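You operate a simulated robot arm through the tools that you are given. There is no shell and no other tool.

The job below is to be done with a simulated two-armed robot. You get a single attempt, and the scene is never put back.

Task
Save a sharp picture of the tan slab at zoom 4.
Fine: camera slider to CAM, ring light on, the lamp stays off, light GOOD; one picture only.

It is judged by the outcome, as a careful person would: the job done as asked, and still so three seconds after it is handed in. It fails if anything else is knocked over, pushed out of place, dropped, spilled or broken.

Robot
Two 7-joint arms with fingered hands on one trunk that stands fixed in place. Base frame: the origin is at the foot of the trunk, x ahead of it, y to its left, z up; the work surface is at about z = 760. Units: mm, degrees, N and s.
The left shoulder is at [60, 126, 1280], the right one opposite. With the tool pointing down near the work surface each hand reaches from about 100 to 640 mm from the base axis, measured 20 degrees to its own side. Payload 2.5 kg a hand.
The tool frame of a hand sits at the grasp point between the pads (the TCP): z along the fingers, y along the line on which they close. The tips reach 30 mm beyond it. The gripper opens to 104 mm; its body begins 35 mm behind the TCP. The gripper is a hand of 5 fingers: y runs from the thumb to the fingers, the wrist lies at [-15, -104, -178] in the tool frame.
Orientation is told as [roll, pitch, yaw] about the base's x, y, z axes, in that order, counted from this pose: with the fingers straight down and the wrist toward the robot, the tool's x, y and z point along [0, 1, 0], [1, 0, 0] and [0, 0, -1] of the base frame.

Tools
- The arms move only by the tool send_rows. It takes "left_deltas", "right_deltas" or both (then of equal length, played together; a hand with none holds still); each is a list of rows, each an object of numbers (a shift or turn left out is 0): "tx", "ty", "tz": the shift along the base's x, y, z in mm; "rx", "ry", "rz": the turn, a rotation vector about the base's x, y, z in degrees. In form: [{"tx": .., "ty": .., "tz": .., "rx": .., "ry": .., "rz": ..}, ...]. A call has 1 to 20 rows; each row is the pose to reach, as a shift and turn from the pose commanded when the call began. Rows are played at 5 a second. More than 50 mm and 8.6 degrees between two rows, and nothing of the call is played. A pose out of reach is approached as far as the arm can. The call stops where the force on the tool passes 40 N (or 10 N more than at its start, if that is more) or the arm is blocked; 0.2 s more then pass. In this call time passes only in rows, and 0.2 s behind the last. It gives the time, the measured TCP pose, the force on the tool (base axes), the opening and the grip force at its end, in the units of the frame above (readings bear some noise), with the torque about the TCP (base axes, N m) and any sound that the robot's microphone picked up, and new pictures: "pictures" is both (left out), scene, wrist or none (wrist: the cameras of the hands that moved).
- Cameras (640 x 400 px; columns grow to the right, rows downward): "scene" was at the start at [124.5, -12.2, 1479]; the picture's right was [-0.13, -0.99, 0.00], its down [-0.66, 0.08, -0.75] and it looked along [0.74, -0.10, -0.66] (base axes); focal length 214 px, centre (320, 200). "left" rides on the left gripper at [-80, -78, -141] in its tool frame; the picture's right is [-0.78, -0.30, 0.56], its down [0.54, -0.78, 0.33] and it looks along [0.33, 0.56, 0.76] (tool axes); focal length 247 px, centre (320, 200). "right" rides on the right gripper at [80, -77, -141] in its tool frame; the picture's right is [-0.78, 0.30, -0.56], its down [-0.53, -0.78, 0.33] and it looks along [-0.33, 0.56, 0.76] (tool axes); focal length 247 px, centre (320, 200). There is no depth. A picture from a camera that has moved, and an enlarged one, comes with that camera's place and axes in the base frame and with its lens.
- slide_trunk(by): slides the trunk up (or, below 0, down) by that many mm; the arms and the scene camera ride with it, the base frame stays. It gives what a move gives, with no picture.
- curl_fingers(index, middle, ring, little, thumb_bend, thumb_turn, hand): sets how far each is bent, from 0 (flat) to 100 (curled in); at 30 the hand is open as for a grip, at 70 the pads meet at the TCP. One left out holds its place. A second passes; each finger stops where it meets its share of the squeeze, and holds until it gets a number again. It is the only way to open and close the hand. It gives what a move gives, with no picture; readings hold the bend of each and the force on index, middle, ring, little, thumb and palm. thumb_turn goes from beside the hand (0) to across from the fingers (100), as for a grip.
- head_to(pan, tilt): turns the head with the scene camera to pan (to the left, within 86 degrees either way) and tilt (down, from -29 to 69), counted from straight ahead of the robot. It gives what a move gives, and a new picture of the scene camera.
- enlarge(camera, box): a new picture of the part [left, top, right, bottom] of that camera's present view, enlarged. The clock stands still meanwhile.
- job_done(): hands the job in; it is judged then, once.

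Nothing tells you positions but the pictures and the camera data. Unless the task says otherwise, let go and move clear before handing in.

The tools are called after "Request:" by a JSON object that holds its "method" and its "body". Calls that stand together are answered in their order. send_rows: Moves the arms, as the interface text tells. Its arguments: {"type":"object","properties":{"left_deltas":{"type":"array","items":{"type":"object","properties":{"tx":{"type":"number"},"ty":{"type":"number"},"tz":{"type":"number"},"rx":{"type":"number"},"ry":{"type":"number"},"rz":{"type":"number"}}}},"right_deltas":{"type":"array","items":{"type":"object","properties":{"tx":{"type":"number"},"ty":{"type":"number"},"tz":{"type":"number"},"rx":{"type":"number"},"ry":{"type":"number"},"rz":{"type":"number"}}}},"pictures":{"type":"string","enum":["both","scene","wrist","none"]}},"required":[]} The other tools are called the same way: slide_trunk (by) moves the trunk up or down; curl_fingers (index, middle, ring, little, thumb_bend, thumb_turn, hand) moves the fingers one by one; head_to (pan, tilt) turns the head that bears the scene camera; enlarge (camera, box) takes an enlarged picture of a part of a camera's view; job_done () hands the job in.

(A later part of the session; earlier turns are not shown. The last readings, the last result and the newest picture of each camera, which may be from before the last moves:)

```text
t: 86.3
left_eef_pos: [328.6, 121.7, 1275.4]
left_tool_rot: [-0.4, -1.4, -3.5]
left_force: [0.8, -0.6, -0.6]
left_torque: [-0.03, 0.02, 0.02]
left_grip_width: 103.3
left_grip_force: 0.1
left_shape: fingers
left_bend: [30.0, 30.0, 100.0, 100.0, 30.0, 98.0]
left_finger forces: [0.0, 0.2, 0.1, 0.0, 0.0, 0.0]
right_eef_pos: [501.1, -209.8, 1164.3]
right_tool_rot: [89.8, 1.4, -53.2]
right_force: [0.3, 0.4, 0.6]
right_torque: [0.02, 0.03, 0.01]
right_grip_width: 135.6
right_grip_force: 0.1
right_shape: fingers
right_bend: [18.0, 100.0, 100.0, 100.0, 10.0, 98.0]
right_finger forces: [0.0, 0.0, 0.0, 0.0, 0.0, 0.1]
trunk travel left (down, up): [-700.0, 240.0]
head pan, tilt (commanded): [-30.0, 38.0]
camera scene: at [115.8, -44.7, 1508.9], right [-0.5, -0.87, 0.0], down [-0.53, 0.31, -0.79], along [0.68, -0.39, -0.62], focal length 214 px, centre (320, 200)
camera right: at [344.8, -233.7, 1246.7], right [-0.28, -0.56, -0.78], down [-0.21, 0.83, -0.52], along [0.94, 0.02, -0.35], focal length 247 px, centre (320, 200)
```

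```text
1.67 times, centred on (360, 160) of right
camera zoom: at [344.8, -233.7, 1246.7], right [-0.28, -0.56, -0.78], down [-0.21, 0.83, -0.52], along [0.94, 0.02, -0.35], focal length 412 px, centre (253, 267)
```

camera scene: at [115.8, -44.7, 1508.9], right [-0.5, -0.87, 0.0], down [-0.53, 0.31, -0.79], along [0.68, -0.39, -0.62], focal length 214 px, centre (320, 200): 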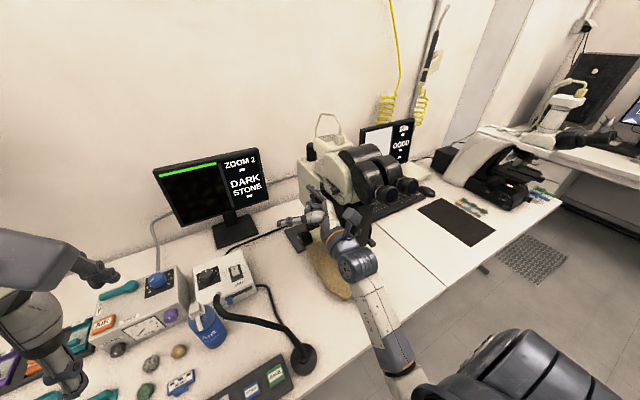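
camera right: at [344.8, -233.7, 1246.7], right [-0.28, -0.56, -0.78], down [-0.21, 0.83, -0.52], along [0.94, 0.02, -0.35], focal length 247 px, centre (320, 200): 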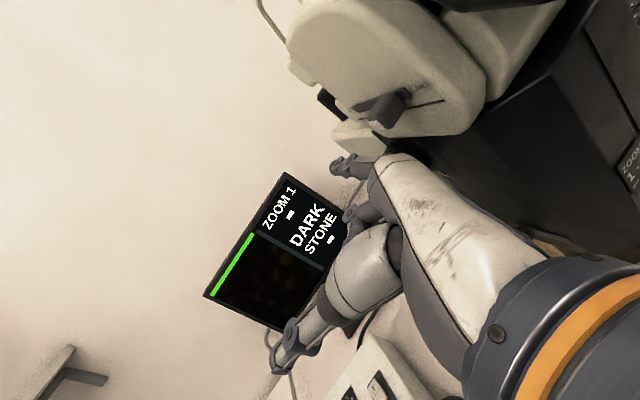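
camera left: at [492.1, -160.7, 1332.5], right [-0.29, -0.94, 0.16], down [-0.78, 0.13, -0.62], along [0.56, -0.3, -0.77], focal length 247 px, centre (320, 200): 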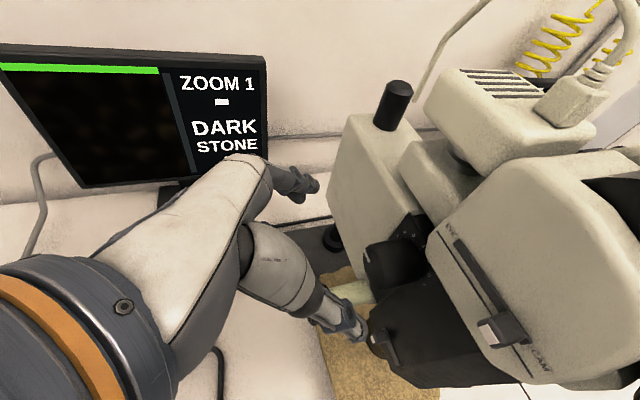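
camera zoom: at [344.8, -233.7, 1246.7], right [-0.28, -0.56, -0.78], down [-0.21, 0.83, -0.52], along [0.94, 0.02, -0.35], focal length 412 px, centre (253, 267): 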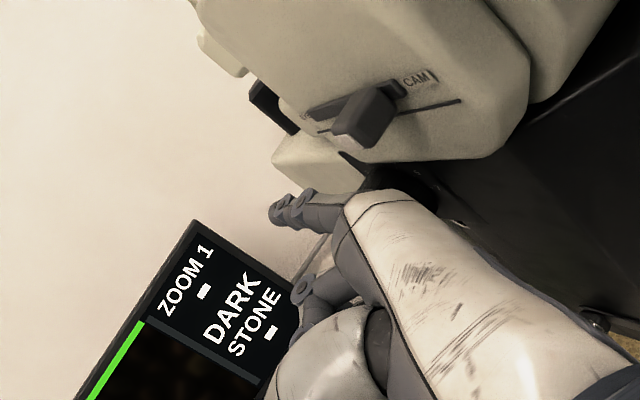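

The index tip is at about TCP + (49, −49, +13). I'll bring the finger in from the left, just above the knob (top at z ≈ 1127), without touching it yet.

Request:
{"method": "send_rows", "body": {"right_deltas": [{"ty": 3, "tz": -14}, {"tx": 10, "ty": 3, "tz": -28}, {"tx": 28, "ty": 0, "tz": -28}, {"tx": 46, "ty": -4, "tz": -28}, {"tx": 55, "ty": -12, "tz": -28}, {"tx": 55, "ty": -20, "tz": -28}], "pictures": "none"}}

Request:
{"method": "enlarge", "body": {"camera": "scene", "box": [270, 150, 400, 250]}}

Request:
{"method": "enlarge", "body": {"camera": "right", "box": [240, 40, 480, 280]}}

```text
t: 87.7
left_eef_pos: [325.7, 124.4, 1275.6]
left_tool_rot: [-0.6, -1.5, -3.6]
left_force: [0.4, -0.1, -0.5]
left_torque: [0.01, 0.02, 0.02]
left_grip_width: 103.3
left_grip_force: 0.0
left_shape: fingers
left_bend: [30.0, 30.0, 100.0, 100.0, 30.0, 98.0]
left_finger forces: [0.0, 0.1, 0.1, 0.0, 0.0, 0.0]
right_eef_pos: [555.5, -223.8, 1136.7]
right_tool_rot: [90.1, 1.4, -52.8]
right_force: [-12.0, 19.0, 4.6]
right_torque: [0.04, 0.27, -0.94]
right_grip_width: 135.4
right_grip_force: 11.5
right_shape: fingers
right_bend: [18.0, 100.0, 100.0, 100.0, 10.0, 98.0]
right_finger forces: [0.1, 22.7, 0.0, 0.1, 0.0, 0.0]
trunk travel left (down, up): [-700.0, 240.0]
head pan, tilt (commanded): [-30.0, 38.0]
```

```text
4.00 times, centred on (335, 200) of scene
camera zoom: at [113.3, -41.2, 1509.3], right [-0.5, -0.87, 0.0], down [-0.53, 0.31, -0.79], along [0.68, -0.4, -0.61], focal length 858 px, centre (260, 200)
```

zoom: 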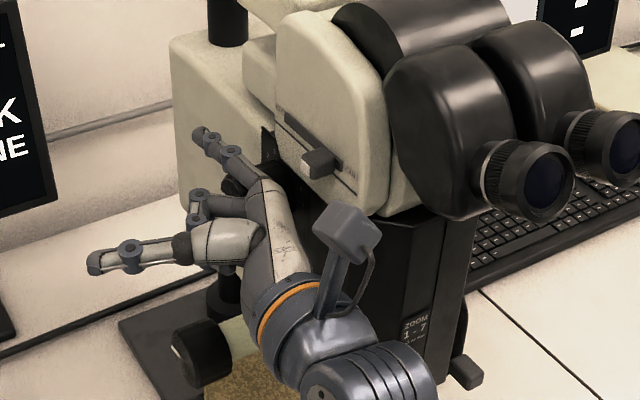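

```text
1.67 times, centred on (360, 160) of right
camera zoom: at [399.0, -249.4, 1219.7], right [-0.27, -0.56, -0.78], down [-0.21, 0.83, -0.52], along [0.94, 0.02, -0.35], focal length 412 px, centre (253, 267)
```

zoom: 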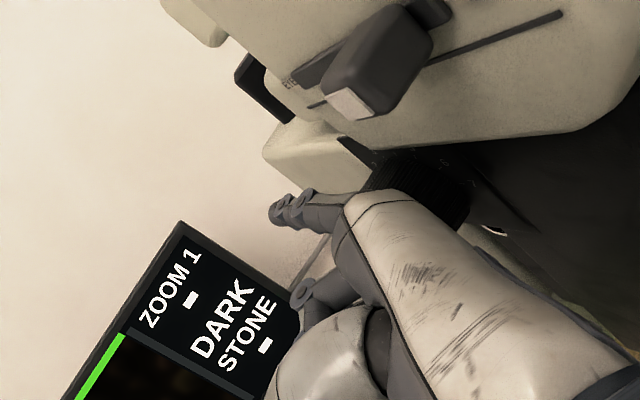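

The curled middle finger's side met the knob's end before the index was over it. I'll back off to the left and yaw the hand about 40° to the right, so the extended index reaches over the knob while the rest of the hand stays clear to the left.

Request:
{"method": "send_rows", "body": {"right_deltas": [{"ty": 12, "tx": -6}, {"ty": 25, "tx": -10, "tz": 10, "rz": -6}, {"ty": 35, "tx": -8, "tz": 20, "rz": -13}, {"ty": 38, "tx": -6, "tz": 22, "rz": -20}, {"ty": 40, "tx": -4, "tz": 22, "rz": -27}, {"ty": 40, "tx": 0, "tz": 22, "rz": -34}, {"ty": 40, "tx": 0, "tz": 22, "rz": -40}], "pictures": "none"}}

Request:
{"method": "enlarge", "body": {"camera": "scene", "box": [250, 150, 380, 250]}}

Request:
{"method": "enlarge", "body": {"camera": "right", "box": [240, 40, 480, 280]}}

```text
t: 88.4
left_eef_pos: [326.9, 122.7, 1275.7]
left_tool_rot: [-0.4, -1.6, -3.6]
left_force: [0.2, 0.0, -0.6]
left_torque: [0.07, 0.0, 0.04]
left_grip_width: 103.2
left_grip_force: 0.1
left_shape: fingers
left_bend: [30.0, 30.0, 100.0, 100.0, 30.0, 98.0]
left_finger forces: [0.0, 0.0, 0.0, 0.1, 0.0, 0.0]
right_eef_pos: [543.4, -247.4, 1143.2]
right_tool_rot: [81.3, -9.8, -60.6]
right_force: [-6.8, 16.1, 1.2]
right_torque: [0.07, -0.04, -0.54]
right_grip_width: 135.7
right_grip_force: 10.8
right_shape: fingers
right_bend: [18.0, 100.0, 100.0, 100.0, 10.0, 98.0]
right_finger forces: [0.4, 15.1, 5.9, 0.1, 0.0, 0.8]
right hand out of reach, approached as far as the arm can: row 3
trunk travel left (down, up): [-700.0, 240.0]
head pan, tilt (commanded): [-30.0, 38.0]
stopped in row 3 (right hand): the force on the tool passed its limit at 73 N (the readings are from after the stop); the commanded pose is now the measured one
```

```text
4.00 times, centred on (315, 200) of scene
camera zoom: at [113.9, -44.4, 1509.2], right [-0.5, -0.87, 0.0], down [-0.53, 0.31, -0.79], along [0.68, -0.39, -0.61], focal length 858 px, centre (340, 200)
```

zoom: 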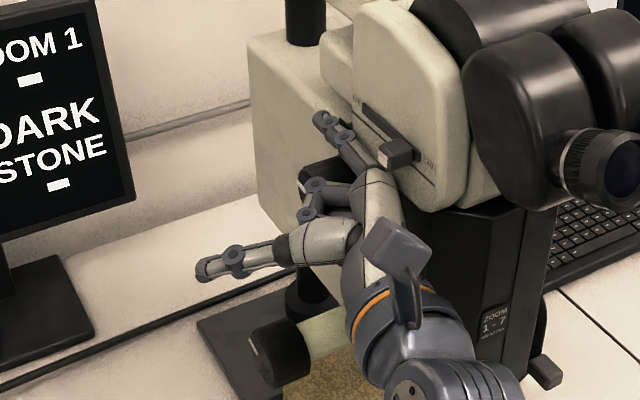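

```text
1.67 times, centred on (360, 160) of right
camera zoom: at [386.5, -226.9, 1227.9], right [-0.38, -0.68, -0.62], down [-0.11, 0.7, -0.7], along [0.92, -0.2, -0.34], focal length 412 px, centre (253, 267)
```

zoom: 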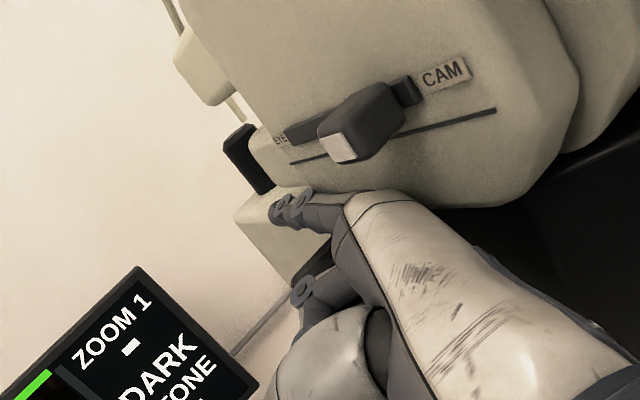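

Moving left wasn't reachable in that orientation and the hand slid back onto the knob's end. I'll retreat back toward the robot and slightly left, along the path that was reachable before.

Request:
{"method": "send_rows", "body": {"right_deltas": [{"tx": -8, "ty": 4}, {"tx": -18, "ty": 9, "tz": 2}, {"tx": -30, "ty": 15, "tz": 5}, {"tx": -42, "ty": 22, "tz": 8}], "pictures": "none"}}

Request:
{"method": "enlarge", "body": {"camera": "scene", "box": [250, 130, 410, 270]}}

Request:
{"method": "enlarge", "body": {"camera": "right", "box": [200, 0, 520, 280]}}

```text
t: 89.4
left_eef_pos: [329.3, 122.3, 1276.3]
left_tool_rot: [-0.3, -1.4, -3.6]
left_force: [0.4, 0.4, 0.0]
left_torque: [-0.06, -0.01, 0.0]
left_grip_width: 103.6
left_grip_force: 0.1
left_shape: fingers
left_bend: [30.0, 30.0, 100.0, 100.0, 30.0, 98.0]
left_finger forces: [0.0, 0.0, 0.0, 0.0, 0.1, 0.0]
right_eef_pos: [504.6, -245.0, 1163.2]
right_tool_rot: [79.3, -16.4, -60.9]
right_force: [-0.2, -0.1, -0.1]
right_torque: [-0.01, 0.0, -0.01]
right_grip_width: 135.7
right_grip_force: 0.0
right_shape: fingers
right_bend: [18.0, 100.0, 100.0, 100.0, 10.0, 98.0]
right_finger forces: [0.0, 0.1, 0.1, 0.0, 0.1, 0.0]
trunk travel left (down, up): [-700.0, 240.0]
head pan, tilt (commanded): [-30.0, 38.0]
```

```text
2.86 times, centred on (330, 200) of scene
camera zoom: at [115.2, -44.5, 1509.1], right [-0.5, -0.87, 0.0], down [-0.53, 0.31, -0.79], along [0.68, -0.39, -0.62], focal length 613 px, centre (291, 200)
```

zoom: 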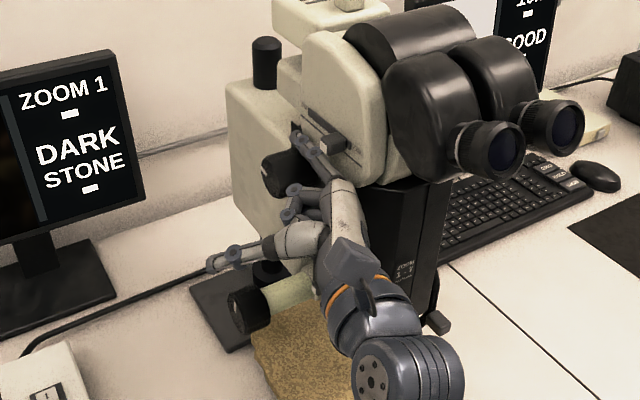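

```text
1.43 times, centred on (360, 140) of right
camera zoom: at [345.8, -215.0, 1243.2], right [-0.38, -0.75, -0.55], down [-0.08, 0.62, -0.78], along [0.92, -0.25, -0.29], focal length 353 px, centre (263, 286)
```

zoom: 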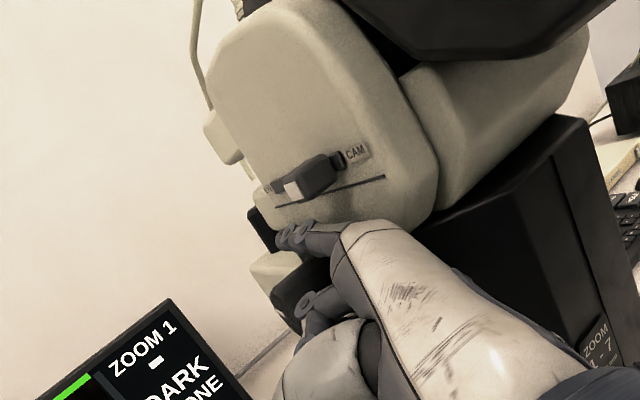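

The hand is free again. I'll withdraw the right arm along its earlier path and check the slider, then use the left index, which reached this area well in the fingers-down pose.

Request:
{"method": "send_rows", "body": {"right_deltas": [{"tx": -14, "ty": 0, "tz": 0}, {"tx": -30, "ty": 2, "tz": 4, "rx": 3.9, "ry": 4.3, "rz": 4.4}, {"tx": -48, "ty": 5, "tz": 11, "rx": 7.8, "ry": 8.6, "rz": 8.7}, {"tx": -66, "ty": 8, "tz": 18, "rx": 11.7, "ry": 12.9, "rz": 13.1}, {"tx": -82, "ty": 10, "tz": 25, "rx": 15.6, "ry": 17.1, "rz": 17.4}, {"tx": -98, "ty": 12, "tz": 32, "rx": 19.4, "ry": 21.4, "rz": 21.8}, {"tx": -112, "ty": 14, "tz": 38, "rx": 23.3, "ry": 25.7, "rz": 26.1}, {"tx": -122, "ty": 16, "tz": 42, "rx": 27.2, "ry": 30, "rz": 30.5}], "pictures": "scene"}}

Request:
{"method": "enlarge", "body": {"camera": "scene", "box": [300, 150, 400, 240]}}

```text
t: 91.2
left_eef_pos: [329.2, 122.1, 1273.8]
left_tool_rot: [-0.3, -1.4, -3.6]
left_force: [-0.5, 0.6, -0.6]
left_torque: [0.0, -0.03, 0.01]
left_grip_width: 103.1
left_grip_force: 0.1
left_shape: fingers
left_bend: [30.0, 30.0, 100.0, 100.0, 30.0, 98.0]
left_finger forces: [0.1, 0.0, 0.0, 0.1, 0.0, 0.0]
right_eef_pos: [379.6, -212.0, 1189.7]
right_tool_rot: [79.2, 30.2, -29.6]
right_force: [0.0, 0.2, -0.5]
right_torque: [0.02, 0.02, 0.0]
right_grip_width: 135.5
right_grip_force: 0.1
right_shape: fingers
right_bend: [18.0, 100.0, 100.0, 100.0, 10.0, 98.0]
right_finger forces: [0.0, 0.0, 0.1, 0.0, 0.0, 0.0]
trunk travel left (down, up): [-700.0, 240.0]
head pan, tilt (commanded): [-30.0, 38.0]
camera scene: at [115.8, -44.8, 1508.9], right [-0.5, -0.87, 0.0], down [-0.53, 0.31, -0.79], along [0.68, -0.39, -0.62], focal length 214 px, centre (320, 200)
```

scene: 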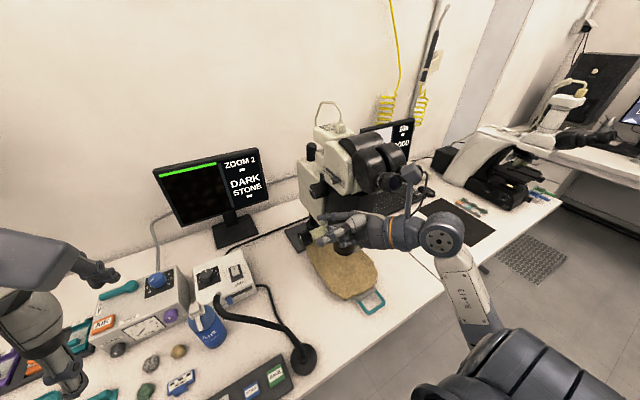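

```text
4.44 times, centred on (350, 195) of scene
camera zoom: at [115.8, -44.8, 1508.9], right [-0.5, -0.87, 0.0], down [-0.53, 0.31, -0.79], along [0.68, -0.39, -0.62], focal length 953 px, centre (187, 222)
```

zoom: 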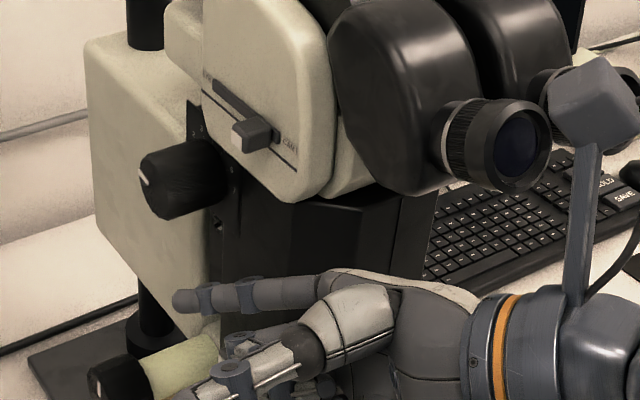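

The slider is still fully at CAM. I'll finish parking the right hand along the reverse of its earlier path.

Request:
{"method": "send_rows", "body": {"right_deltas": [{"rx": -7.3, "rz": 3.6, "tx": -16, "ty": -8, "tz": 8}, {"rx": -14.6, "rz": 7.3, "tx": -32, "ty": -18, "tz": 16}, {"rx": -22, "rz": 11, "tx": -46, "ty": -30, "tz": 24}, {"rx": -29.3, "rz": 14.6, "tx": -60, "ty": -44, "tz": 30}, {"rx": -36.6, "rz": 18.3, "tx": -74, "ty": -58, "tz": 36}, {"rx": -43.9, "rz": 22, "tx": -86, "ty": -72, "tz": 42}, {"rx": -51.2, "rz": 25.6, "tx": -98, "ty": -86, "tz": 46}, {"rx": -58.5, "rz": 29.3, "tx": -110, "ty": -102, "tz": 50}, {"rx": -65.9, "rz": 33, "tx": -120, "ty": -120, "tz": 52}, {"rx": -73.2, "rz": 36.6, "tx": -130, "ty": -138, "tz": 54}, {"rx": -80.5, "rz": 40.2, "tx": -140, "ty": -156, "tz": 55}], "pictures": "none"}}

Request:
{"method": "slide_trunk", "body": {"by": 95}}

Request:
{"method": "head_to", "body": {"pan": -20, "tilt": 40}}

```text
t: 93.6
left_eef_pos: [328.7, 122.7, 1276.5]
left_tool_rot: [-0.5, -1.4, -3.6]
left_force: [-0.5, 0.0, 0.5]
left_torque: [-0.03, -0.02, 0.03]
left_grip_width: 103.2
left_grip_force: 0.0
left_shape: fingers
left_bend: [30.0, 30.0, 100.0, 100.0, 30.0, 98.0]
left_finger forces: [0.0, 0.1, 0.0, 0.0, 0.0, 0.1]
right_eef_pos: [239.4, -366.5, 1243.3]
right_tool_rot: [1.8, 0.9, -6.5]
right_force: [-0.2, -0.5, -0.5]
right_torque: [0.01, -0.03, -0.01]
right_grip_width: 135.4
right_grip_force: 0.1
right_shape: fingers
right_bend: [18.0, 100.0, 100.0, 100.0, 10.0, 98.0]
right_finger forces: [0.0, 0.0, 0.0, 0.0, 0.0, 0.0]
trunk travel left (down, up): [-700.0, 240.0]
head pan, tilt (commanded): [-30.0, 38.0]
```

```text
t: 94.9
left_eef_pos: [329.2, 121.6, 1370.3]
left_tool_rot: [-0.4, -1.4, -3.6]
left_force: [-0.6, 0.1, -1.0]
left_torque: [-0.02, 0.01, -0.01]
left_grip_width: 103.3
left_grip_force: 0.0
left_shape: fingers
left_bend: [30.0, 30.0, 100.0, 100.0, 30.0, 98.0]
left_finger forces: [0.0, 0.0, 0.0, 0.0, 0.0, 0.1]
right_eef_pos: [239.3, -365.3, 1339.0]
right_tool_rot: [1.9, 1.0, -6.5]
right_force: [-0.2, -0.2, 0.0]
right_torque: [-0.02, 0.01, -0.03]
right_grip_width: 135.5
right_grip_force: 0.1
right_shape: fingers
right_bend: [18.0, 100.0, 100.0, 100.0, 10.0, 98.0]
right_finger forces: [0.1, 0.1, 0.1, 0.0, 0.0, 0.1]
trunk travel left (down, up): [-795.0, 145.0]
head pan, tilt (commanded): [-30.0, 38.0]
```

```text
t: 95.6
left_eef_pos: [327.6, 122.4, 1370.8]
left_tool_rot: [-0.4, -1.4, -3.6]
left_force: [0.9, -0.2, -0.1]
left_torque: [0.0, -0.02, 0.01]
left_grip_width: 103.3
left_grip_force: 0.2
left_shape: fingers
left_bend: [30.0, 30.0, 100.0, 100.0, 30.0, 98.0]
left_finger forces: [0.0, 0.1, 0.0, 0.1, 0.1, 0.0]
right_eef_pos: [239.0, -366.6, 1339.0]
right_tool_rot: [1.9, 0.9, -6.5]
right_force: [-0.1, 0.2, -0.3]
right_torque: [0.01, -0.03, 0.04]
right_grip_width: 135.6
right_grip_force: 0.0
right_shape: fingers
right_bend: [18.0, 100.0, 100.0, 100.0, 10.0, 98.0]
right_finger forces: [0.0, 0.0, 0.0, 0.0, 0.0, 0.0]
trunk travel left (down, up): [-795.0, 145.0]
head pan, tilt (commanded): [-20.0, 40.0]
camera scene: at [120.9, -30.7, 1600.9], right [-0.34, -0.94, 0.0], down [-0.6, 0.22, -0.77], along [0.72, -0.26, -0.64], focal length 214 px, centre (320, 200)
```

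scene: 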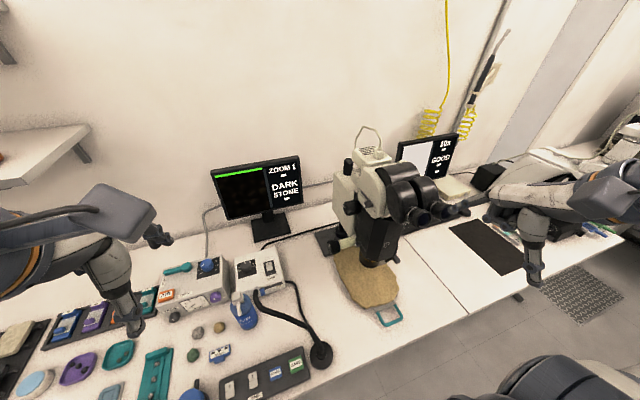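

Both hands are parked. Since the left hand is near the button panel, I'll turn the ring light on first; I need close views of the rocker switches.

Request:
{"method": "head_to", "body": {"pan": 10, "tilt": 62}}

Request:
{"method": "enlarge", "body": {"camera": "scene", "box": [260, 150, 420, 250]}}

Request:
{"method": "enlarge", "body": {"camera": "left", "box": [320, 200, 640, 400]}}

```text
t: 96.6
left_eef_pos: [328.5, 122.7, 1370.1]
left_tool_rot: [-0.5, -1.4, -3.7]
left_force: [-0.3, 0.0, 0.8]
left_torque: [0.0, 0.0, 0.05]
left_grip_width: 103.2
left_grip_force: 0.0
left_shape: fingers
left_bend: [30.0, 30.0, 100.0, 100.0, 30.0, 98.0]
left_finger forces: [0.1, 0.0, 0.0, 0.0, 0.1, 0.1]
right_eef_pos: [239.8, -366.8, 1339.8]
right_tool_rot: [1.9, 0.9, -6.5]
right_force: [-0.4, 0.0, 0.2]
right_torque: [0.02, 0.0, -0.04]
right_grip_width: 135.3
right_grip_force: 0.1
right_shape: fingers
right_bend: [18.0, 100.0, 100.0, 100.0, 10.0, 98.0]
right_finger forces: [0.0, 0.0, 0.0, 0.1, 0.0, 0.0]
trunk travel left (down, up): [-795.0, 145.0]
head pan, tilt (commanded): [10.0, 62.0]
camera scene: at [104.5, 9.6, 1571.9], right [0.17, -0.98, 0.0], down [-0.87, -0.15, -0.47], along [0.46, 0.08, -0.88], focal length 214 px, centre (320, 200)
```

scene: 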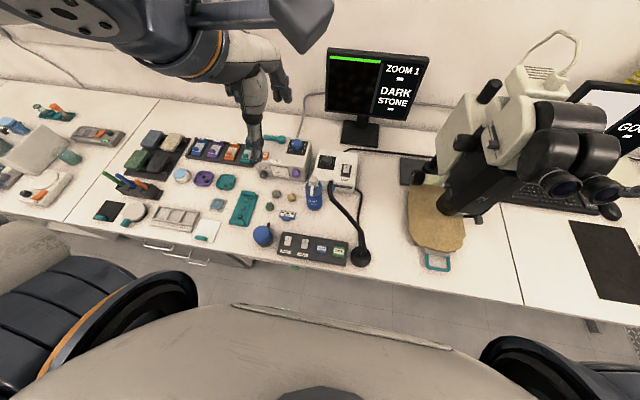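

```text
4.00 times, centred on (340, 200) of scene
camera zoom: at [104.5, 9.6, 1571.9], right [0.17, -0.98, 0.0], down [-0.87, -0.15, -0.47], along [0.46, 0.08, -0.88], focal length 858 px, centre (240, 200)
```

zoom: 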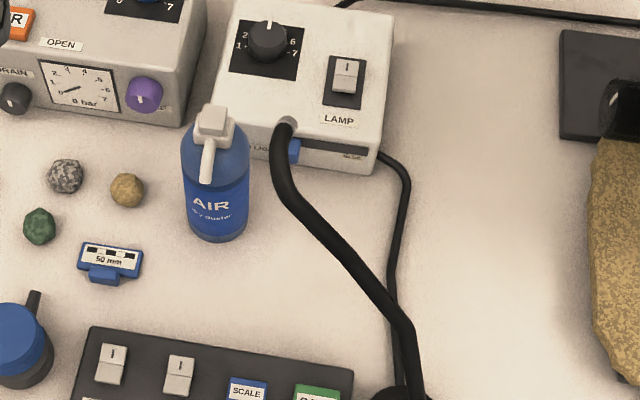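

```text
2.00 times, centred on (480, 300) of left
camera zoom: at [244.3, 48.7, 1509.2], right [-0.33, -0.76, -0.56], down [-0.73, 0.58, -0.35], along [0.59, 0.29, -0.75], focal length 494 px, centre (0, 0)
```

zoom: 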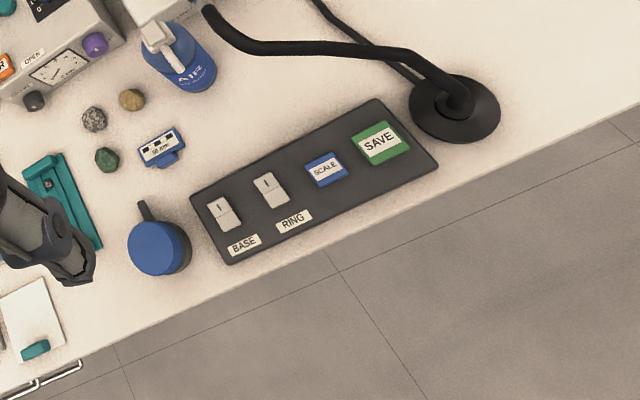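

RING is at about (322, 106, 794), with its "I" half on the far side. I'll form a pointing index on the left hand and hover over that half.

Request:
{"method": "curl_fingers", "body": {"hand": "left", "index": 45, "middle": 100, "ring": 100, "little": 100, "thumb_bend": 10}}

Request:
{"method": "send_rows", "body": {"left_deltas": [{"tx": -5, "tz": -45, "rz": 1}, {"tx": -10, "ty": -1, "tz": -90, "rz": 2}, {"tx": -15, "ty": -3, "tz": -135, "rz": 3}, {"tx": -20, "ty": -4, "tz": -180, "rz": 3.6, "ry": 1}, {"tx": -25, "ty": -6, "tz": -225, "rz": 3.6, "ry": 1.4}, {"tx": -29, "ty": -8, "tz": -270, "rz": 3.6, "ry": 1.4}, {"tx": -32, "ty": -10, "tz": -315, "rz": 3.6, "ry": 1.4}, {"tx": -35, "ty": -11, "tz": -360, "rz": 3.6, "ry": 1.4}, {"tx": -37, "ty": -12, "tz": -405, "rz": 3.6, "ry": 1.4}, {"tx": -37, "ty": -12, "tz": -450, "rz": 3.6, "ry": 1.4}, {"tx": -37, "ty": -12, "tz": -490, "rz": 3.6, "ry": 1.4}], "pictures": "both"}}

```text
t: 97.6
left_eef_pos: [327.9, 121.6, 1370.9]
left_tool_rot: [-0.4, -1.4, -3.6]
left_force: [-0.2, -0.5, -0.3]
left_torque: [0.02, 0.01, -0.01]
left_grip_width: 100.1
left_grip_force: 0.0
left_shape: fingers
left_bend: [45.0, 100.0, 100.0, 100.0, 10.0, 98.0]
left_finger forces: [0.1, 0.0, 0.1, 0.0, 0.0, 0.0]
right_eef_pos: [238.1, -367.2, 1338.5]
right_tool_rot: [2.1, 0.9, -6.6]
right_force: [0.7, -0.3, -0.3]
right_torque: [0.02, -0.01, -0.04]
right_grip_width: 135.7
right_grip_force: 0.1
right_shape: fingers
right_bend: [18.0, 100.0, 100.0, 100.0, 10.0, 98.0]
right_finger forces: [0.1, 0.0, 0.0, 0.1, 0.0, 0.0]
trunk travel left (down, up): [-795.0, 145.0]
head pan, tilt (commanded): [10.0, 62.0]
```

```text
t: 100.0
left_eef_pos: [291.8, 112.3, 879.1]
left_tool_rot: [-0.3, -0.1, 0.0]
left_force: [-0.4, 0.1, 0.1]
left_torque: [0.0, 0.01, 0.02]
left_grip_width: 100.0
left_grip_force: 0.0
left_shape: fingers
left_bend: [45.0, 100.0, 100.0, 100.0, 10.0, 98.0]
left_finger forces: [0.0, 0.0, 0.0, 0.0, 0.0, 0.1]
left hand out of reach, approached as far as the arm can: row 1, 2, 3, 4, 5, 6
right_eef_pos: [238.5, -366.0, 1338.8]
right_tool_rot: [1.9, 0.9, -6.4]
right_force: [-1.1, 0.5, -0.5]
right_torque: [0.01, -0.02, -0.01]
right_grip_width: 135.5
right_grip_force: 0.1
right_shape: fingers
right_bend: [18.0, 100.0, 100.0, 100.0, 10.0, 98.0]
right_finger forces: [0.0, 0.0, 0.0, 0.0, 0.1, 0.1]
trunk travel left (down, up): [-795.0, 145.0]
head pan, tilt (commanded): [10.0, 62.0]
camera scene: at [104.2, 9.7, 1572.0], right [0.17, -0.98, 0.0], down [-0.87, -0.15, -0.47], along [0.46, 0.08, -0.88], focal length 214 px, centre (320, 200)
camera left: at [215.4, 33.3, 1019.8], right [-0.3, -0.78, -0.55], down [-0.78, 0.53, -0.34], along [0.56, 0.33, -0.76], focal length 247 px, centre (320, 200)
```

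scene: 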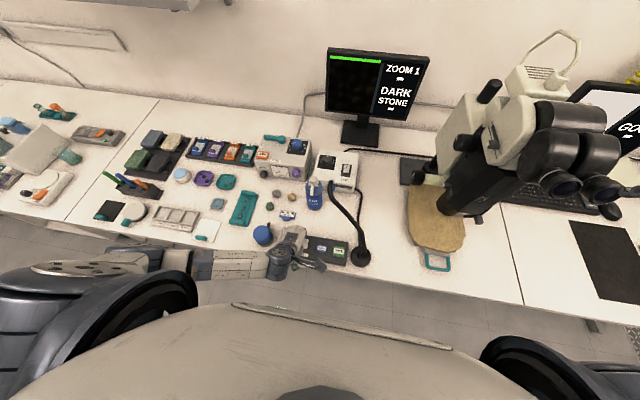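
left: 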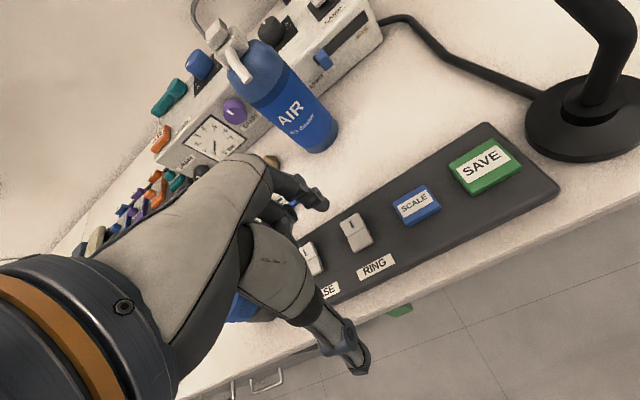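

The fingertip hovers right above RING's far "I" half. I'll press down gently.

Request:
{"method": "send_rows", "body": {"left_deltas": [{"tz": -22, "tx": 1}, {"tz": -40, "tx": 1}, {"tz": -47, "tx": 1}, {"tz": -52, "tx": 1}, {"tz": -56, "tx": 1}], "pictures": "none"}}

Request:
{"method": "enlarge", "body": {"camera": "left", "box": [280, 160, 440, 280]}}

Request:
{"method": "enlarge", "body": {"camera": "scene", "box": [320, 40, 440, 130]}}

```text
t: 101.2
left_eef_pos: [294.3, 110.1, 822.9]
left_tool_rot: [-0.5, 0.0, 0.0]
left_force: [-0.5, 0.5, 0.2]
left_torque: [-0.04, 0.01, 0.01]
left_grip_width: 100.3
left_grip_force: 0.2
left_shape: fingers
left_bend: [45.0, 100.0, 100.0, 100.0, 10.0, 98.0]
left_finger forces: [0.4, 0.0, 0.0, 0.2, 0.0, 0.0]
right_eef_pos: [238.8, -367.5, 1338.6]
right_tool_rot: [1.9, 0.9, -6.4]
right_force: [-0.4, -0.5, 0.1]
right_torque: [-0.02, -0.03, 0.0]
right_grip_width: 135.5
right_grip_force: 0.0
right_shape: fingers
right_bend: [18.0, 100.0, 100.0, 100.0, 10.0, 98.0]
right_finger forces: [0.0, 0.1, 0.0, 0.0, 0.1, 0.0]
trunk travel left (down, up): [-795.0, 145.0]
head pan, tilt (commanded): [10.0, 62.0]
```

```text
3.33 times, centred on (360, 220) of left
camera zoom: at [216.3, 31.6, 964.4], right [-0.3, -0.78, -0.55], down [-0.78, 0.53, -0.34], along [0.56, 0.33, -0.76], focal length 823 px, centre (187, 133)
```

zoom: 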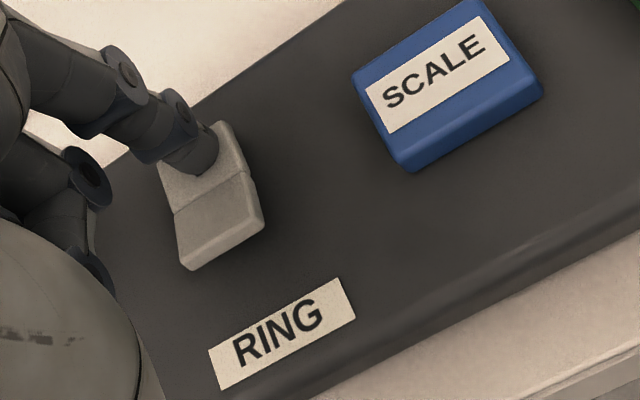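

```text
4.44 times, centred on (380, 85) of scene
camera zoom: at [104.4, 9.6, 1571.9], right [0.17, -0.98, 0.0], down [-0.87, -0.15, -0.47], along [0.46, 0.08, -0.88], focal length 953 px, centre (53, 711)
```

zoom: 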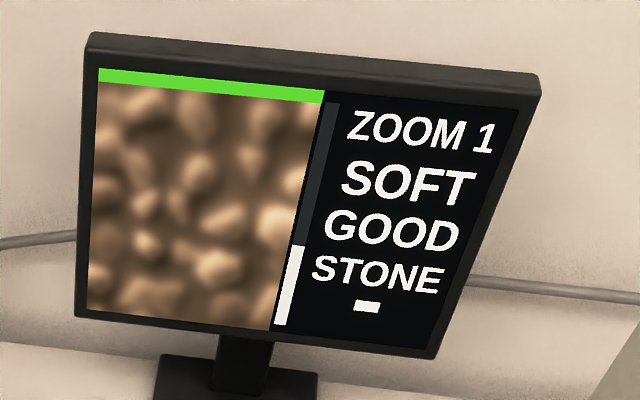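

The ring light is on and the monitor now shows the slab image with "ZOOM 1 / SOFT / GOOD / STONE" and a sharpness bar. I'll lift the left hand straight up and back to its high position, then go to the zoom knob.

Request:
{"method": "send_rows", "body": {"left_deltas": [{"tz": 45}, {"tz": 90}, {"tz": 135, "tx": 2}, {"tz": 180, "tx": 5}, {"tz": 225, "tx": 9}, {"tz": 270, "tx": 13}, {"tz": 315, "tx": 17}, {"tz": 360, "tx": 21, "ty": 3}, {"tz": 405, "tx": 25, "ty": 8}, {"tz": 450, "tx": 29, "ty": 15}, {"tz": 495, "tx": 32, "ty": 25}, {"tz": 540, "tx": 34, "ty": 38}, {"tz": 570, "tx": 34, "ty": 48}], "pictures": "none"}}

Request:
{"method": "send_rows", "body": {"left_deltas": [{"tx": 10, "ty": -25, "tz": -10, "rz": -5}, {"tx": 20, "ty": -50, "tz": -20, "rz": -10}, {"tx": 30, "ty": -75, "tz": -35, "rz": -15}, {"tx": 42, "ty": -105, "tz": -50, "rz": -20}, {"tx": 54, "ty": -135, "tz": -65, "rz": -25}, {"tx": 66, "ty": -165, "tz": -80, "rz": -30}, {"tx": 78, "ty": -195, "tz": -95, "rz": -35}, {"tx": 90, "ty": -225, "tz": -110, "rz": -40}, {"tx": 102, "ty": -255, "tz": -125, "rz": -45}, {"tx": 119, "ty": -279, "tz": -137, "rz": -45}], "pictures": "scene"}}

```text
t: 104.0
left_eef_pos: [347.1, 99.7, 1166.1]
left_tool_rot: [-0.5, 0.1, 0.0]
left_force: [-0.7, 0.1, 0.1]
left_torque: [0.05, 0.02, 0.0]
left_grip_width: 100.3
left_grip_force: 0.2
left_shape: fingers
left_bend: [45.0, 100.0, 100.0, 100.0, 10.0, 98.0]
left_finger forces: [0.1, 0.1, 0.1, 0.1, 0.0, 0.0]
left hand out of reach, approached as far as the arm can: row 6, 7, 8, 9, 10, 11, 12, 13
right_eef_pos: [239.4, -366.8, 1338.7]
right_tool_rot: [1.9, 1.0, -6.5]
right_force: [-0.4, -0.3, 0.6]
right_torque: [0.03, -0.01, 0.03]
right_grip_width: 135.7
right_grip_force: 0.2
right_shape: fingers
right_bend: [18.0, 100.0, 100.0, 100.0, 10.0, 98.0]
right_finger forces: [0.1, 0.0, 0.1, 0.0, 0.0, 0.1]
trunk travel left (down, up): [-795.0, 145.0]
head pan, tilt (commanded): [10.0, 62.0]
```

```text
t: 106.4
left_eef_pos: [473.5, -147.6, 1018.8]
left_tool_rot: [1.5, 1.6, -43.7]
left_force: [0.7, -0.2, -0.2]
left_torque: [0.0, -0.03, -0.01]
left_grip_width: 100.3
left_grip_force: 0.1
left_shape: fingers
left_bend: [45.0, 100.0, 100.0, 100.0, 10.0, 98.0]
left_finger forces: [0.0, 0.0, 0.1, 0.0, 0.1, 0.0]
right_eef_pos: [238.9, -365.5, 1339.0]
right_tool_rot: [1.9, 0.9, -6.5]
right_force: [-0.3, 0.4, 0.9]
right_torque: [-0.01, 0.02, 0.0]
right_grip_width: 135.4
right_grip_force: 0.0
right_shape: fingers
right_bend: [18.0, 100.0, 100.0, 100.0, 10.0, 98.0]
right_finger forces: [0.0, 0.0, 0.0, 0.0, 0.1, 0.1]
trunk travel left (down, up): [-795.0, 145.0]
head pan, tilt (commanded): [10.0, 62.0]
stopped in row 10 (left hand): the arm was blocked; the commanded pose is now the measured one
camera scene: at [104.1, 9.7, 1571.9], right [0.17, -0.98, 0.0], down [-0.87, -0.15, -0.47], along [0.46, 0.08, -0.88], focal length 214 px, centre (320, 200)
```

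scene: 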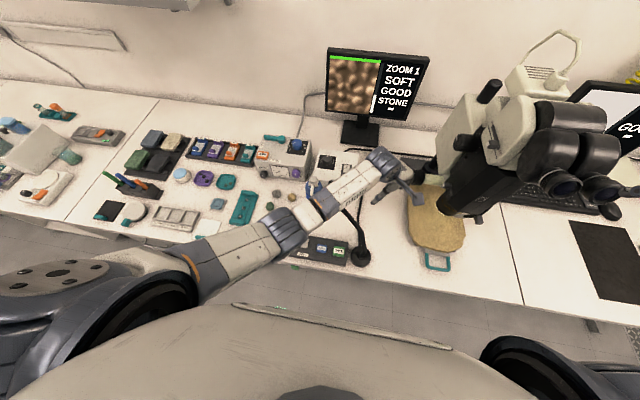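

I chained two moves and the first fell short, so the arm has ended up low, close to the gooseneck. I'll check what the forearm is near before moving again.

Request:
{"method": "enlarge", "body": {"camera": "scene", "box": [260, 140, 440, 270]}}

Request:
{"method": "enlarge", "body": {"camera": "left", "box": [0, 0, 640, 400]}}

Request:
{"method": "enlarge", "body": {"camera": "right", "box": [0, 0, 640, 400]}}

```text
3.08 times, centred on (350, 205) of scene
camera zoom: at [104.1, 9.7, 1571.9], right [0.17, -0.98, 0.0], down [-0.87, -0.15, -0.47], along [0.46, 0.08, -0.88], focal length 660 px, centre (228, 185)
```

zoom: 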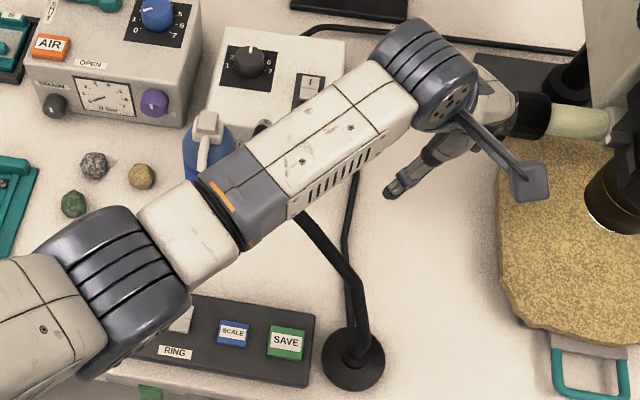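

```text
1.00 times, centred on (320, 200) of left (not enlarged: the box is as wide or as high as the picture)
camera zoom: at [362.6, -157.2, 1157.9], right [-0.75, -0.34, -0.57], down [-0.19, 0.94, -0.3], along [0.63, -0.11, -0.77], focal length 247 px, centre (320, 200)
```

zoom: 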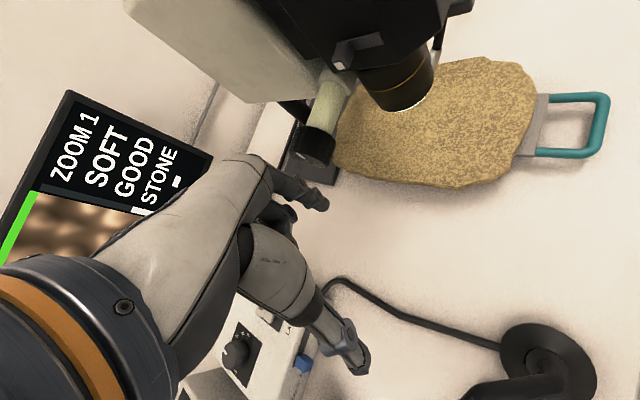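

```text
1.00 times, centred on (320, 200) of right (not enlarged: the box is as wide or as high as the picture)
camera zoom: at [172.9, -282.9, 1485.2], right [0.21, -0.82, 0.53], down [-0.84, -0.43, -0.34], along [0.51, -0.37, -0.78], focal length 247 px, centre (320, 200)
```

zoom: 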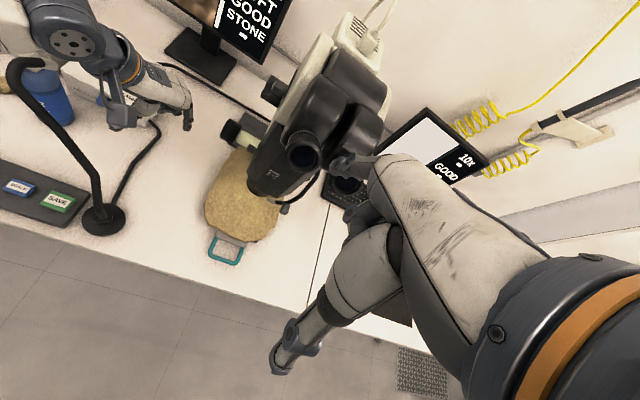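

The gooseneck is untouched and the forearm passes well above it. I'll raise the hand to the zoom knob's level while staying left of the microscope, and send only one move at a time from now on.

Request:
{"method": "send_rows", "body": {"left_deltas": [{"tz": 35, "ty": 10}, {"tz": 70, "ty": 15}, {"tz": 105, "ty": 15}, {"tz": 140, "ty": 10}, {"tz": 170, "ty": 5}], "pictures": "scene"}}

```text
t: 107.6
left_eef_pos: [471.2, -145.6, 1189.2]
left_tool_rot: [1.2, 1.6, -43.8]
left_force: [0.4, 0.4, 0.4]
left_torque: [-0.02, 0.03, 0.02]
left_grip_width: 100.1
left_grip_force: 0.0
left_shape: fingers
left_bend: [45.0, 100.0, 100.0, 100.0, 10.0, 98.0]
left_finger forces: [0.0, 0.0, 0.0, 0.1, 0.0, 0.1]
right_eef_pos: [238.9, -366.3, 1338.5]
right_tool_rot: [1.9, 0.9, -6.6]
right_force: [0.9, 0.0, 0.0]
right_torque: [-0.02, 0.02, -0.02]
right_grip_width: 135.4
right_grip_force: 0.1
right_shape: fingers
right_bend: [18.0, 100.0, 100.0, 100.0, 10.0, 98.0]
right_finger forces: [0.0, 0.0, 0.1, 0.1, 0.1, 0.1]
trunk travel left (down, up): [-795.0, 145.0]
head pan, tilt (commanded): [10.0, 62.0]
camera scene: at [104.3, 9.5, 1571.9], right [0.17, -0.98, 0.0], down [-0.87, -0.15, -0.47], along [0.46, 0.08, -0.88], focal length 214 px, centre (320, 200)
```

scene: 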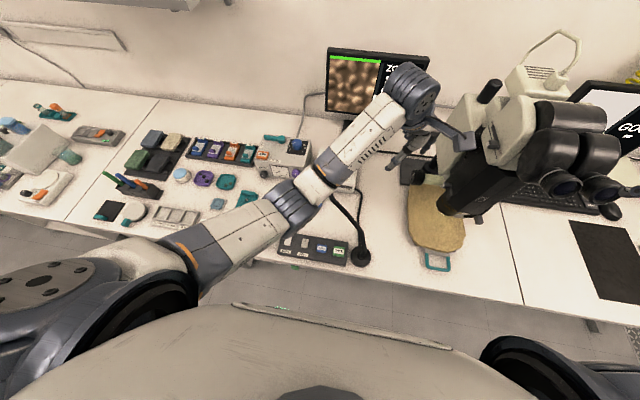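

Good. I'll tilt the hand as before and move to just left of and above the zoom knob.

Request:
{"method": "send_rows", "body": {"left_deltas": [{"tx": 18, "ty": -16, "tz": -4, "rx": -3.5, "ry": -3.5}, {"tx": 36, "ty": -32, "tz": -8, "rx": -7, "ry": -7}, {"tx": 55, "ty": -52, "tz": -14, "rx": -10.5, "ry": -10.5}, {"tx": 76, "ty": -75, "tz": -20, "rx": -14, "ry": -14}], "pictures": "scene"}}

Request:
{"method": "enlarge", "body": {"camera": "left", "box": [240, 80, 480, 280]}}

```text
t: 108.8
left_eef_pos: [567.2, -183.1, 1151.9]
left_tool_rot: [3.3, -16.5, -41.8]
left_force: [0.0, 0.5, 0.2]
left_torque: [0.0, 0.0, 0.0]
left_grip_width: 100.3
left_grip_force: 0.0
left_shape: fingers
left_bend: [45.0, 100.0, 100.0, 100.0, 10.0, 98.0]
left_finger forces: [0.0, 0.0, 0.0, 0.0, 0.0, 0.1]
right_eef_pos: [239.0, -366.7, 1339.1]
right_tool_rot: [1.9, 1.0, -6.5]
right_force: [-0.3, -0.3, -0.3]
right_torque: [0.01, 0.01, 0.03]
right_grip_width: 135.6
right_grip_force: 0.0
right_shape: fingers
right_bend: [18.0, 100.0, 100.0, 100.0, 10.0, 98.0]
right_finger forces: [0.0, 0.1, 0.1, 0.1, 0.1, 0.0]
trunk travel left (down, up): [-795.0, 145.0]
head pan, tilt (commanded): [10.0, 62.0]
stopped in row 4 (left hand): the arm was blocked; the commanded pose is now the measured one
camera scene: at [104.2, 9.8, 1571.9], right [0.17, -0.98, 0.0], down [-0.87, -0.15, -0.47], along [0.46, 0.08, -0.88], focal length 214 px, centre (320, 200)
```

scene: 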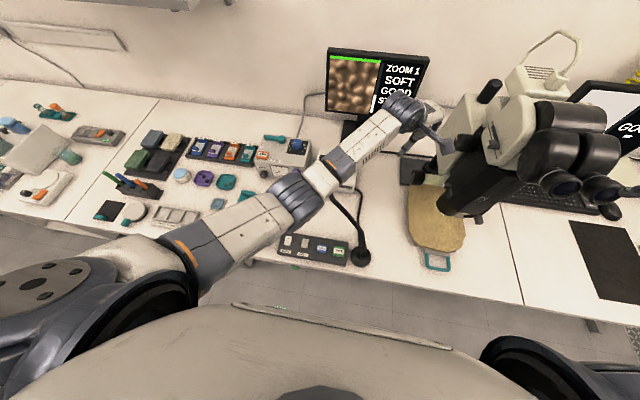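

```text
2.00 times, centred on (360, 180) of left
camera zoom: at [424.8, -174.0, 1260.0], right [-0.58, -0.48, -0.66], down [-0.12, 0.85, -0.51], along [0.81, -0.21, -0.55], focal length 494 px, centre (240, 240)
```

zoom: 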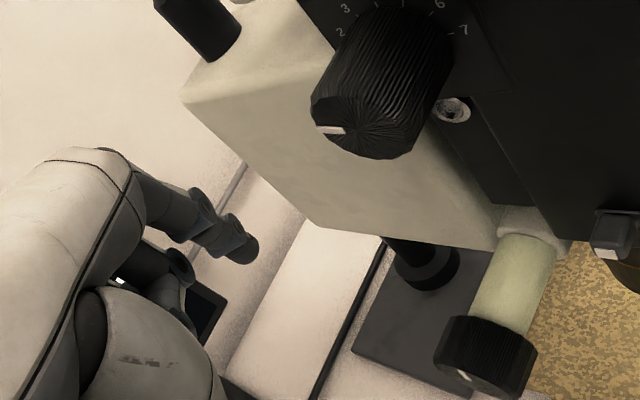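

The arm needs the higher, elbow-out approach for this. I'll bring it back up to the high starting point, verify, and then come across from above as I did for the slider.

Request:
{"method": "send_rows", "body": {"left_deltas": [{"tx": -14, "ty": 20, "tz": 25, "rx": 0.2, "ry": 1.3, "rz": 3.5}, {"tx": -32, "ty": 46, "tz": 48, "rx": 0.4, "ry": 2.7, "rz": 7}, {"tx": -52, "ty": 74, "tz": 70, "rx": 0.7, "ry": 4, "rz": 10.5}, {"tx": -72, "ty": 103, "tz": 92, "rx": 0.9, "ry": 5.3, "rz": 14}, {"tx": -92, "ty": 132, "tz": 114, "rx": 1.1, "ry": 6.7, "rz": 17.4}, {"tx": -112, "ty": 161, "tz": 136, "rx": 1.3, "ry": 8, "rz": 21}, {"tx": -132, "ty": 190, "tz": 156, "rx": 1.6, "ry": 9.3, "rz": 24.4}, {"tx": -152, "ty": 219, "tz": 176, "rx": 1.8, "ry": 10.7, "rz": 28}, {"tx": -173, "ty": 250, "tz": 194, "rx": 2, "ry": 12, "rz": 31.4}, {"tx": -194, "ty": 281, "tz": 210, "rx": 2.2, "ry": 13.3, "rz": 35}, {"tx": -215, "ty": 312, "tz": 226, "rx": 2.5, "ry": 14.7, "rz": 38.4}, {"tx": -237, "ty": 342, "tz": 242, "rx": 2.7, "ry": 16, "rz": 41.8}], "pictures": "scene"}}

```text
t: 111.4
left_eef_pos: [326.1, 158.1, 1395.9]
left_tool_rot: [0.0, -0.9, 0.7]
left_force: [0.3, -0.5, 0.3]
left_torque: [-0.03, -0.02, 0.03]
left_grip_width: 100.0
left_grip_force: 0.0
left_shape: fingers
left_bend: [45.0, 100.0, 100.0, 100.0, 10.0, 97.0]
left_finger forces: [0.1, 0.0, 0.0, 0.0, 0.0, 0.0]
right_eef_pos: [237.9, -366.3, 1339.5]
right_tool_rot: [1.9, 0.9, -6.5]
right_force: [-0.4, -0.1, -0.2]
right_torque: [-0.02, -0.02, -0.03]
right_grip_width: 135.4
right_grip_force: 0.0
right_shape: fingers
right_bend: [18.0, 100.0, 100.0, 100.0, 10.0, 98.0]
right_finger forces: [0.0, 0.1, 0.1, 0.1, 0.0, 0.0]
trunk travel left (down, up): [-795.0, 145.0]
head pan, tilt (commanded): [10.0, 62.0]
camera scene: at [103.5, 10.5, 1571.9], right [0.17, -0.98, 0.0], down [-0.87, -0.15, -0.47], along [0.46, 0.08, -0.88], focal length 214 px, centre (320, 200)
```

scene: 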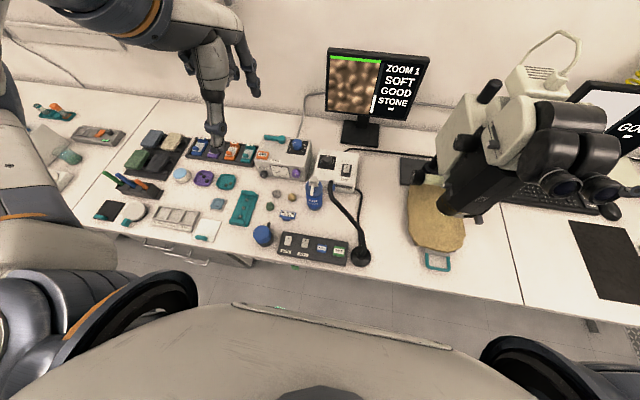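

The arm is at the high start point with the elbow out. Now I'll cross over along the proven path.

Request:
{"method": "send_rows", "body": {"left_deltas": [{"tx": 10, "ty": -25, "tz": -10, "rz": -5}, {"tx": 20, "ty": -50, "tz": -20, "rz": -10}, {"tx": 30, "ty": -75, "tz": -30, "rz": -15}, {"tx": 42, "ty": -105, "tz": -42, "rz": -20}, {"tx": 54, "ty": -135, "tz": -54, "rz": -25}, {"tx": 68, "ty": -165, "tz": -66, "rz": -30}, {"tx": 82, "ty": -195, "tz": -78, "rz": -35}, {"tx": 98, "ty": -225, "tz": -90, "rz": -40}, {"tx": 115, "ty": -255, "tz": -102, "rz": -45}, {"tx": 135, "ty": -282, "tz": -112, "rz": -45}], "pictures": "scene"}}

```text
t: 113.6
left_eef_pos: [463.7, -128.1, 1283.2]
left_tool_rot: [0.2, -0.9, -44.6]
left_force: [-0.3, 0.6, 0.2]
left_torque: [0.02, -0.04, -0.03]
left_grip_width: 100.1
left_grip_force: 0.1
left_shape: fingers
left_bend: [45.0, 100.0, 100.0, 100.0, 10.0, 97.0]
left_finger forces: [0.1, 0.0, 0.0, 0.0, 0.0, 0.0]
right_eef_pos: [238.3, -366.9, 1337.3]
right_tool_rot: [1.9, 0.9, -6.5]
right_force: [0.5, 0.3, 0.4]
right_torque: [0.05, 0.04, -0.02]
right_grip_width: 135.7
right_grip_force: 0.1
right_shape: fingers
right_bend: [18.0, 100.0, 100.0, 100.0, 10.0, 98.0]
right_finger forces: [0.0, 0.0, 0.1, 0.0, 0.0, 0.1]
trunk travel left (down, up): [-795.0, 145.0]
head pan, tilt (commanded): [10.0, 62.0]
camera scene: at [104.7, 8.8, 1571.9], right [0.17, -0.98, 0.0], down [-0.87, -0.15, -0.47], along [0.46, 0.08, -0.88], focal length 214 px, centre (320, 200)
```

scene: 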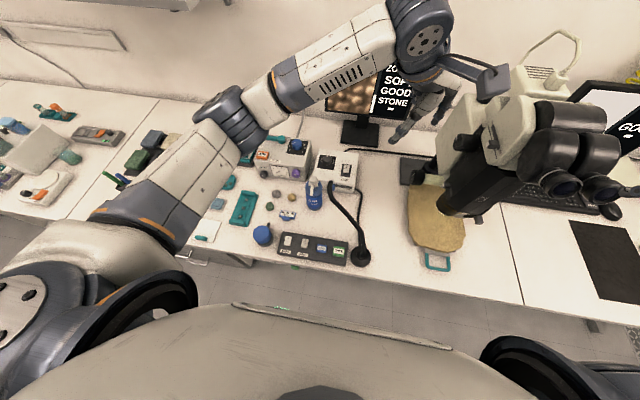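

Elbow-out is confirmed. Now I'll descend toward the zoom knob's left side.

Request:
{"method": "send_rows", "body": {"left_deltas": [{"tx": 19, "ty": -20, "tz": -24}, {"tx": 38, "ty": -42, "tz": -50}, {"tx": 57, "ty": -64, "tz": -76}, {"tx": 76, "ty": -85, "tz": -98}], "pictures": "none"}}

```text
t: 114.6
left_eef_pos: [538.4, -213.5, 1187.4]
left_tool_rot: [0.2, -1.0, -44.4]
left_force: [-0.7, 0.3, -0.6]
left_torque: [-0.01, -0.01, 0.01]
left_grip_width: 100.3
left_grip_force: 0.0
left_shape: fingers
left_bend: [45.0, 100.0, 100.0, 100.0, 10.0, 97.0]
left_finger forces: [0.0, 0.1, 0.1, 0.0, 0.0, 0.0]
right_eef_pos: [239.9, -365.5, 1339.3]
right_tool_rot: [2.0, 0.9, -6.4]
right_force: [0.5, -0.9, 0.4]
right_torque: [-0.01, 0.05, 0.01]
right_grip_width: 135.2
right_grip_force: 0.1
right_shape: fingers
right_bend: [18.0, 100.0, 100.0, 100.0, 10.0, 98.0]
right_finger forces: [0.0, 0.0, 0.1, 0.1, 0.0, 0.0]
trunk travel left (down, up): [-795.0, 145.0]
head pan, tilt (commanded): [10.0, 62.0]
```

On target. I'll tilt the hand 20° here to ease the wrist, then check the view.

Request:
{"method": "send_rows", "body": {"left_deltas": [{"tx": 0, "ty": -2, "tz": -3, "rx": -4.7, "ry": -4.7}, {"tx": 0, "ty": -5, "tz": -6, "rx": -9.4, "ry": -9.4}, {"tx": 2, "ty": -10, "tz": -12, "rx": -14, "ry": -14}], "pictures": "none"}}

Request:
{"method": "enlarge", "body": {"camera": "left", "box": [240, 80, 480, 280]}}

```text
t: 115.4
left_eef_pos: [540.8, -221.8, 1173.5]
left_tool_rot: [-0.2, -20.9, -44.4]
left_force: [-0.2, -0.8, 1.2]
left_torque: [0.0, 0.0, -0.02]
left_grip_width: 100.4
left_grip_force: 0.0
left_shape: fingers
left_bend: [45.0, 100.0, 100.0, 100.0, 10.0, 97.0]
left_finger forces: [0.1, 0.0, 0.0, 0.1, 0.0, 0.0]
right_eef_pos: [238.1, -366.9, 1339.7]
right_tool_rot: [1.9, 0.9, -6.5]
right_force: [-1.1, -0.3, 0.2]
right_torque: [0.0, 0.01, -0.02]
right_grip_width: 135.8
right_grip_force: 0.1
right_shape: fingers
right_bend: [18.0, 100.0, 100.0, 100.0, 10.0, 98.0]
right_finger forces: [0.1, 0.0, 0.0, 0.1, 0.0, 0.1]
trunk travel left (down, up): [-795.0, 145.0]
head pan, tilt (commanded): [10.0, 62.0]
```

```text
2.00 times, centred on (360, 180) of left
camera zoom: at [398.7, -193.0, 1276.9], right [-0.6, -0.5, -0.62], down [-0.06, 0.81, -0.59], along [0.8, -0.32, -0.51], focal length 494 px, centre (240, 240)
```

zoom: 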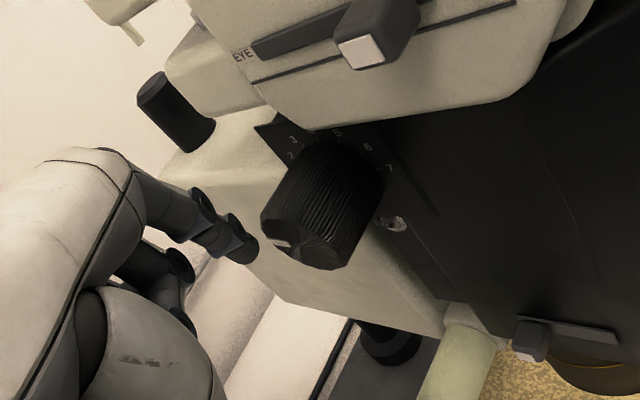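

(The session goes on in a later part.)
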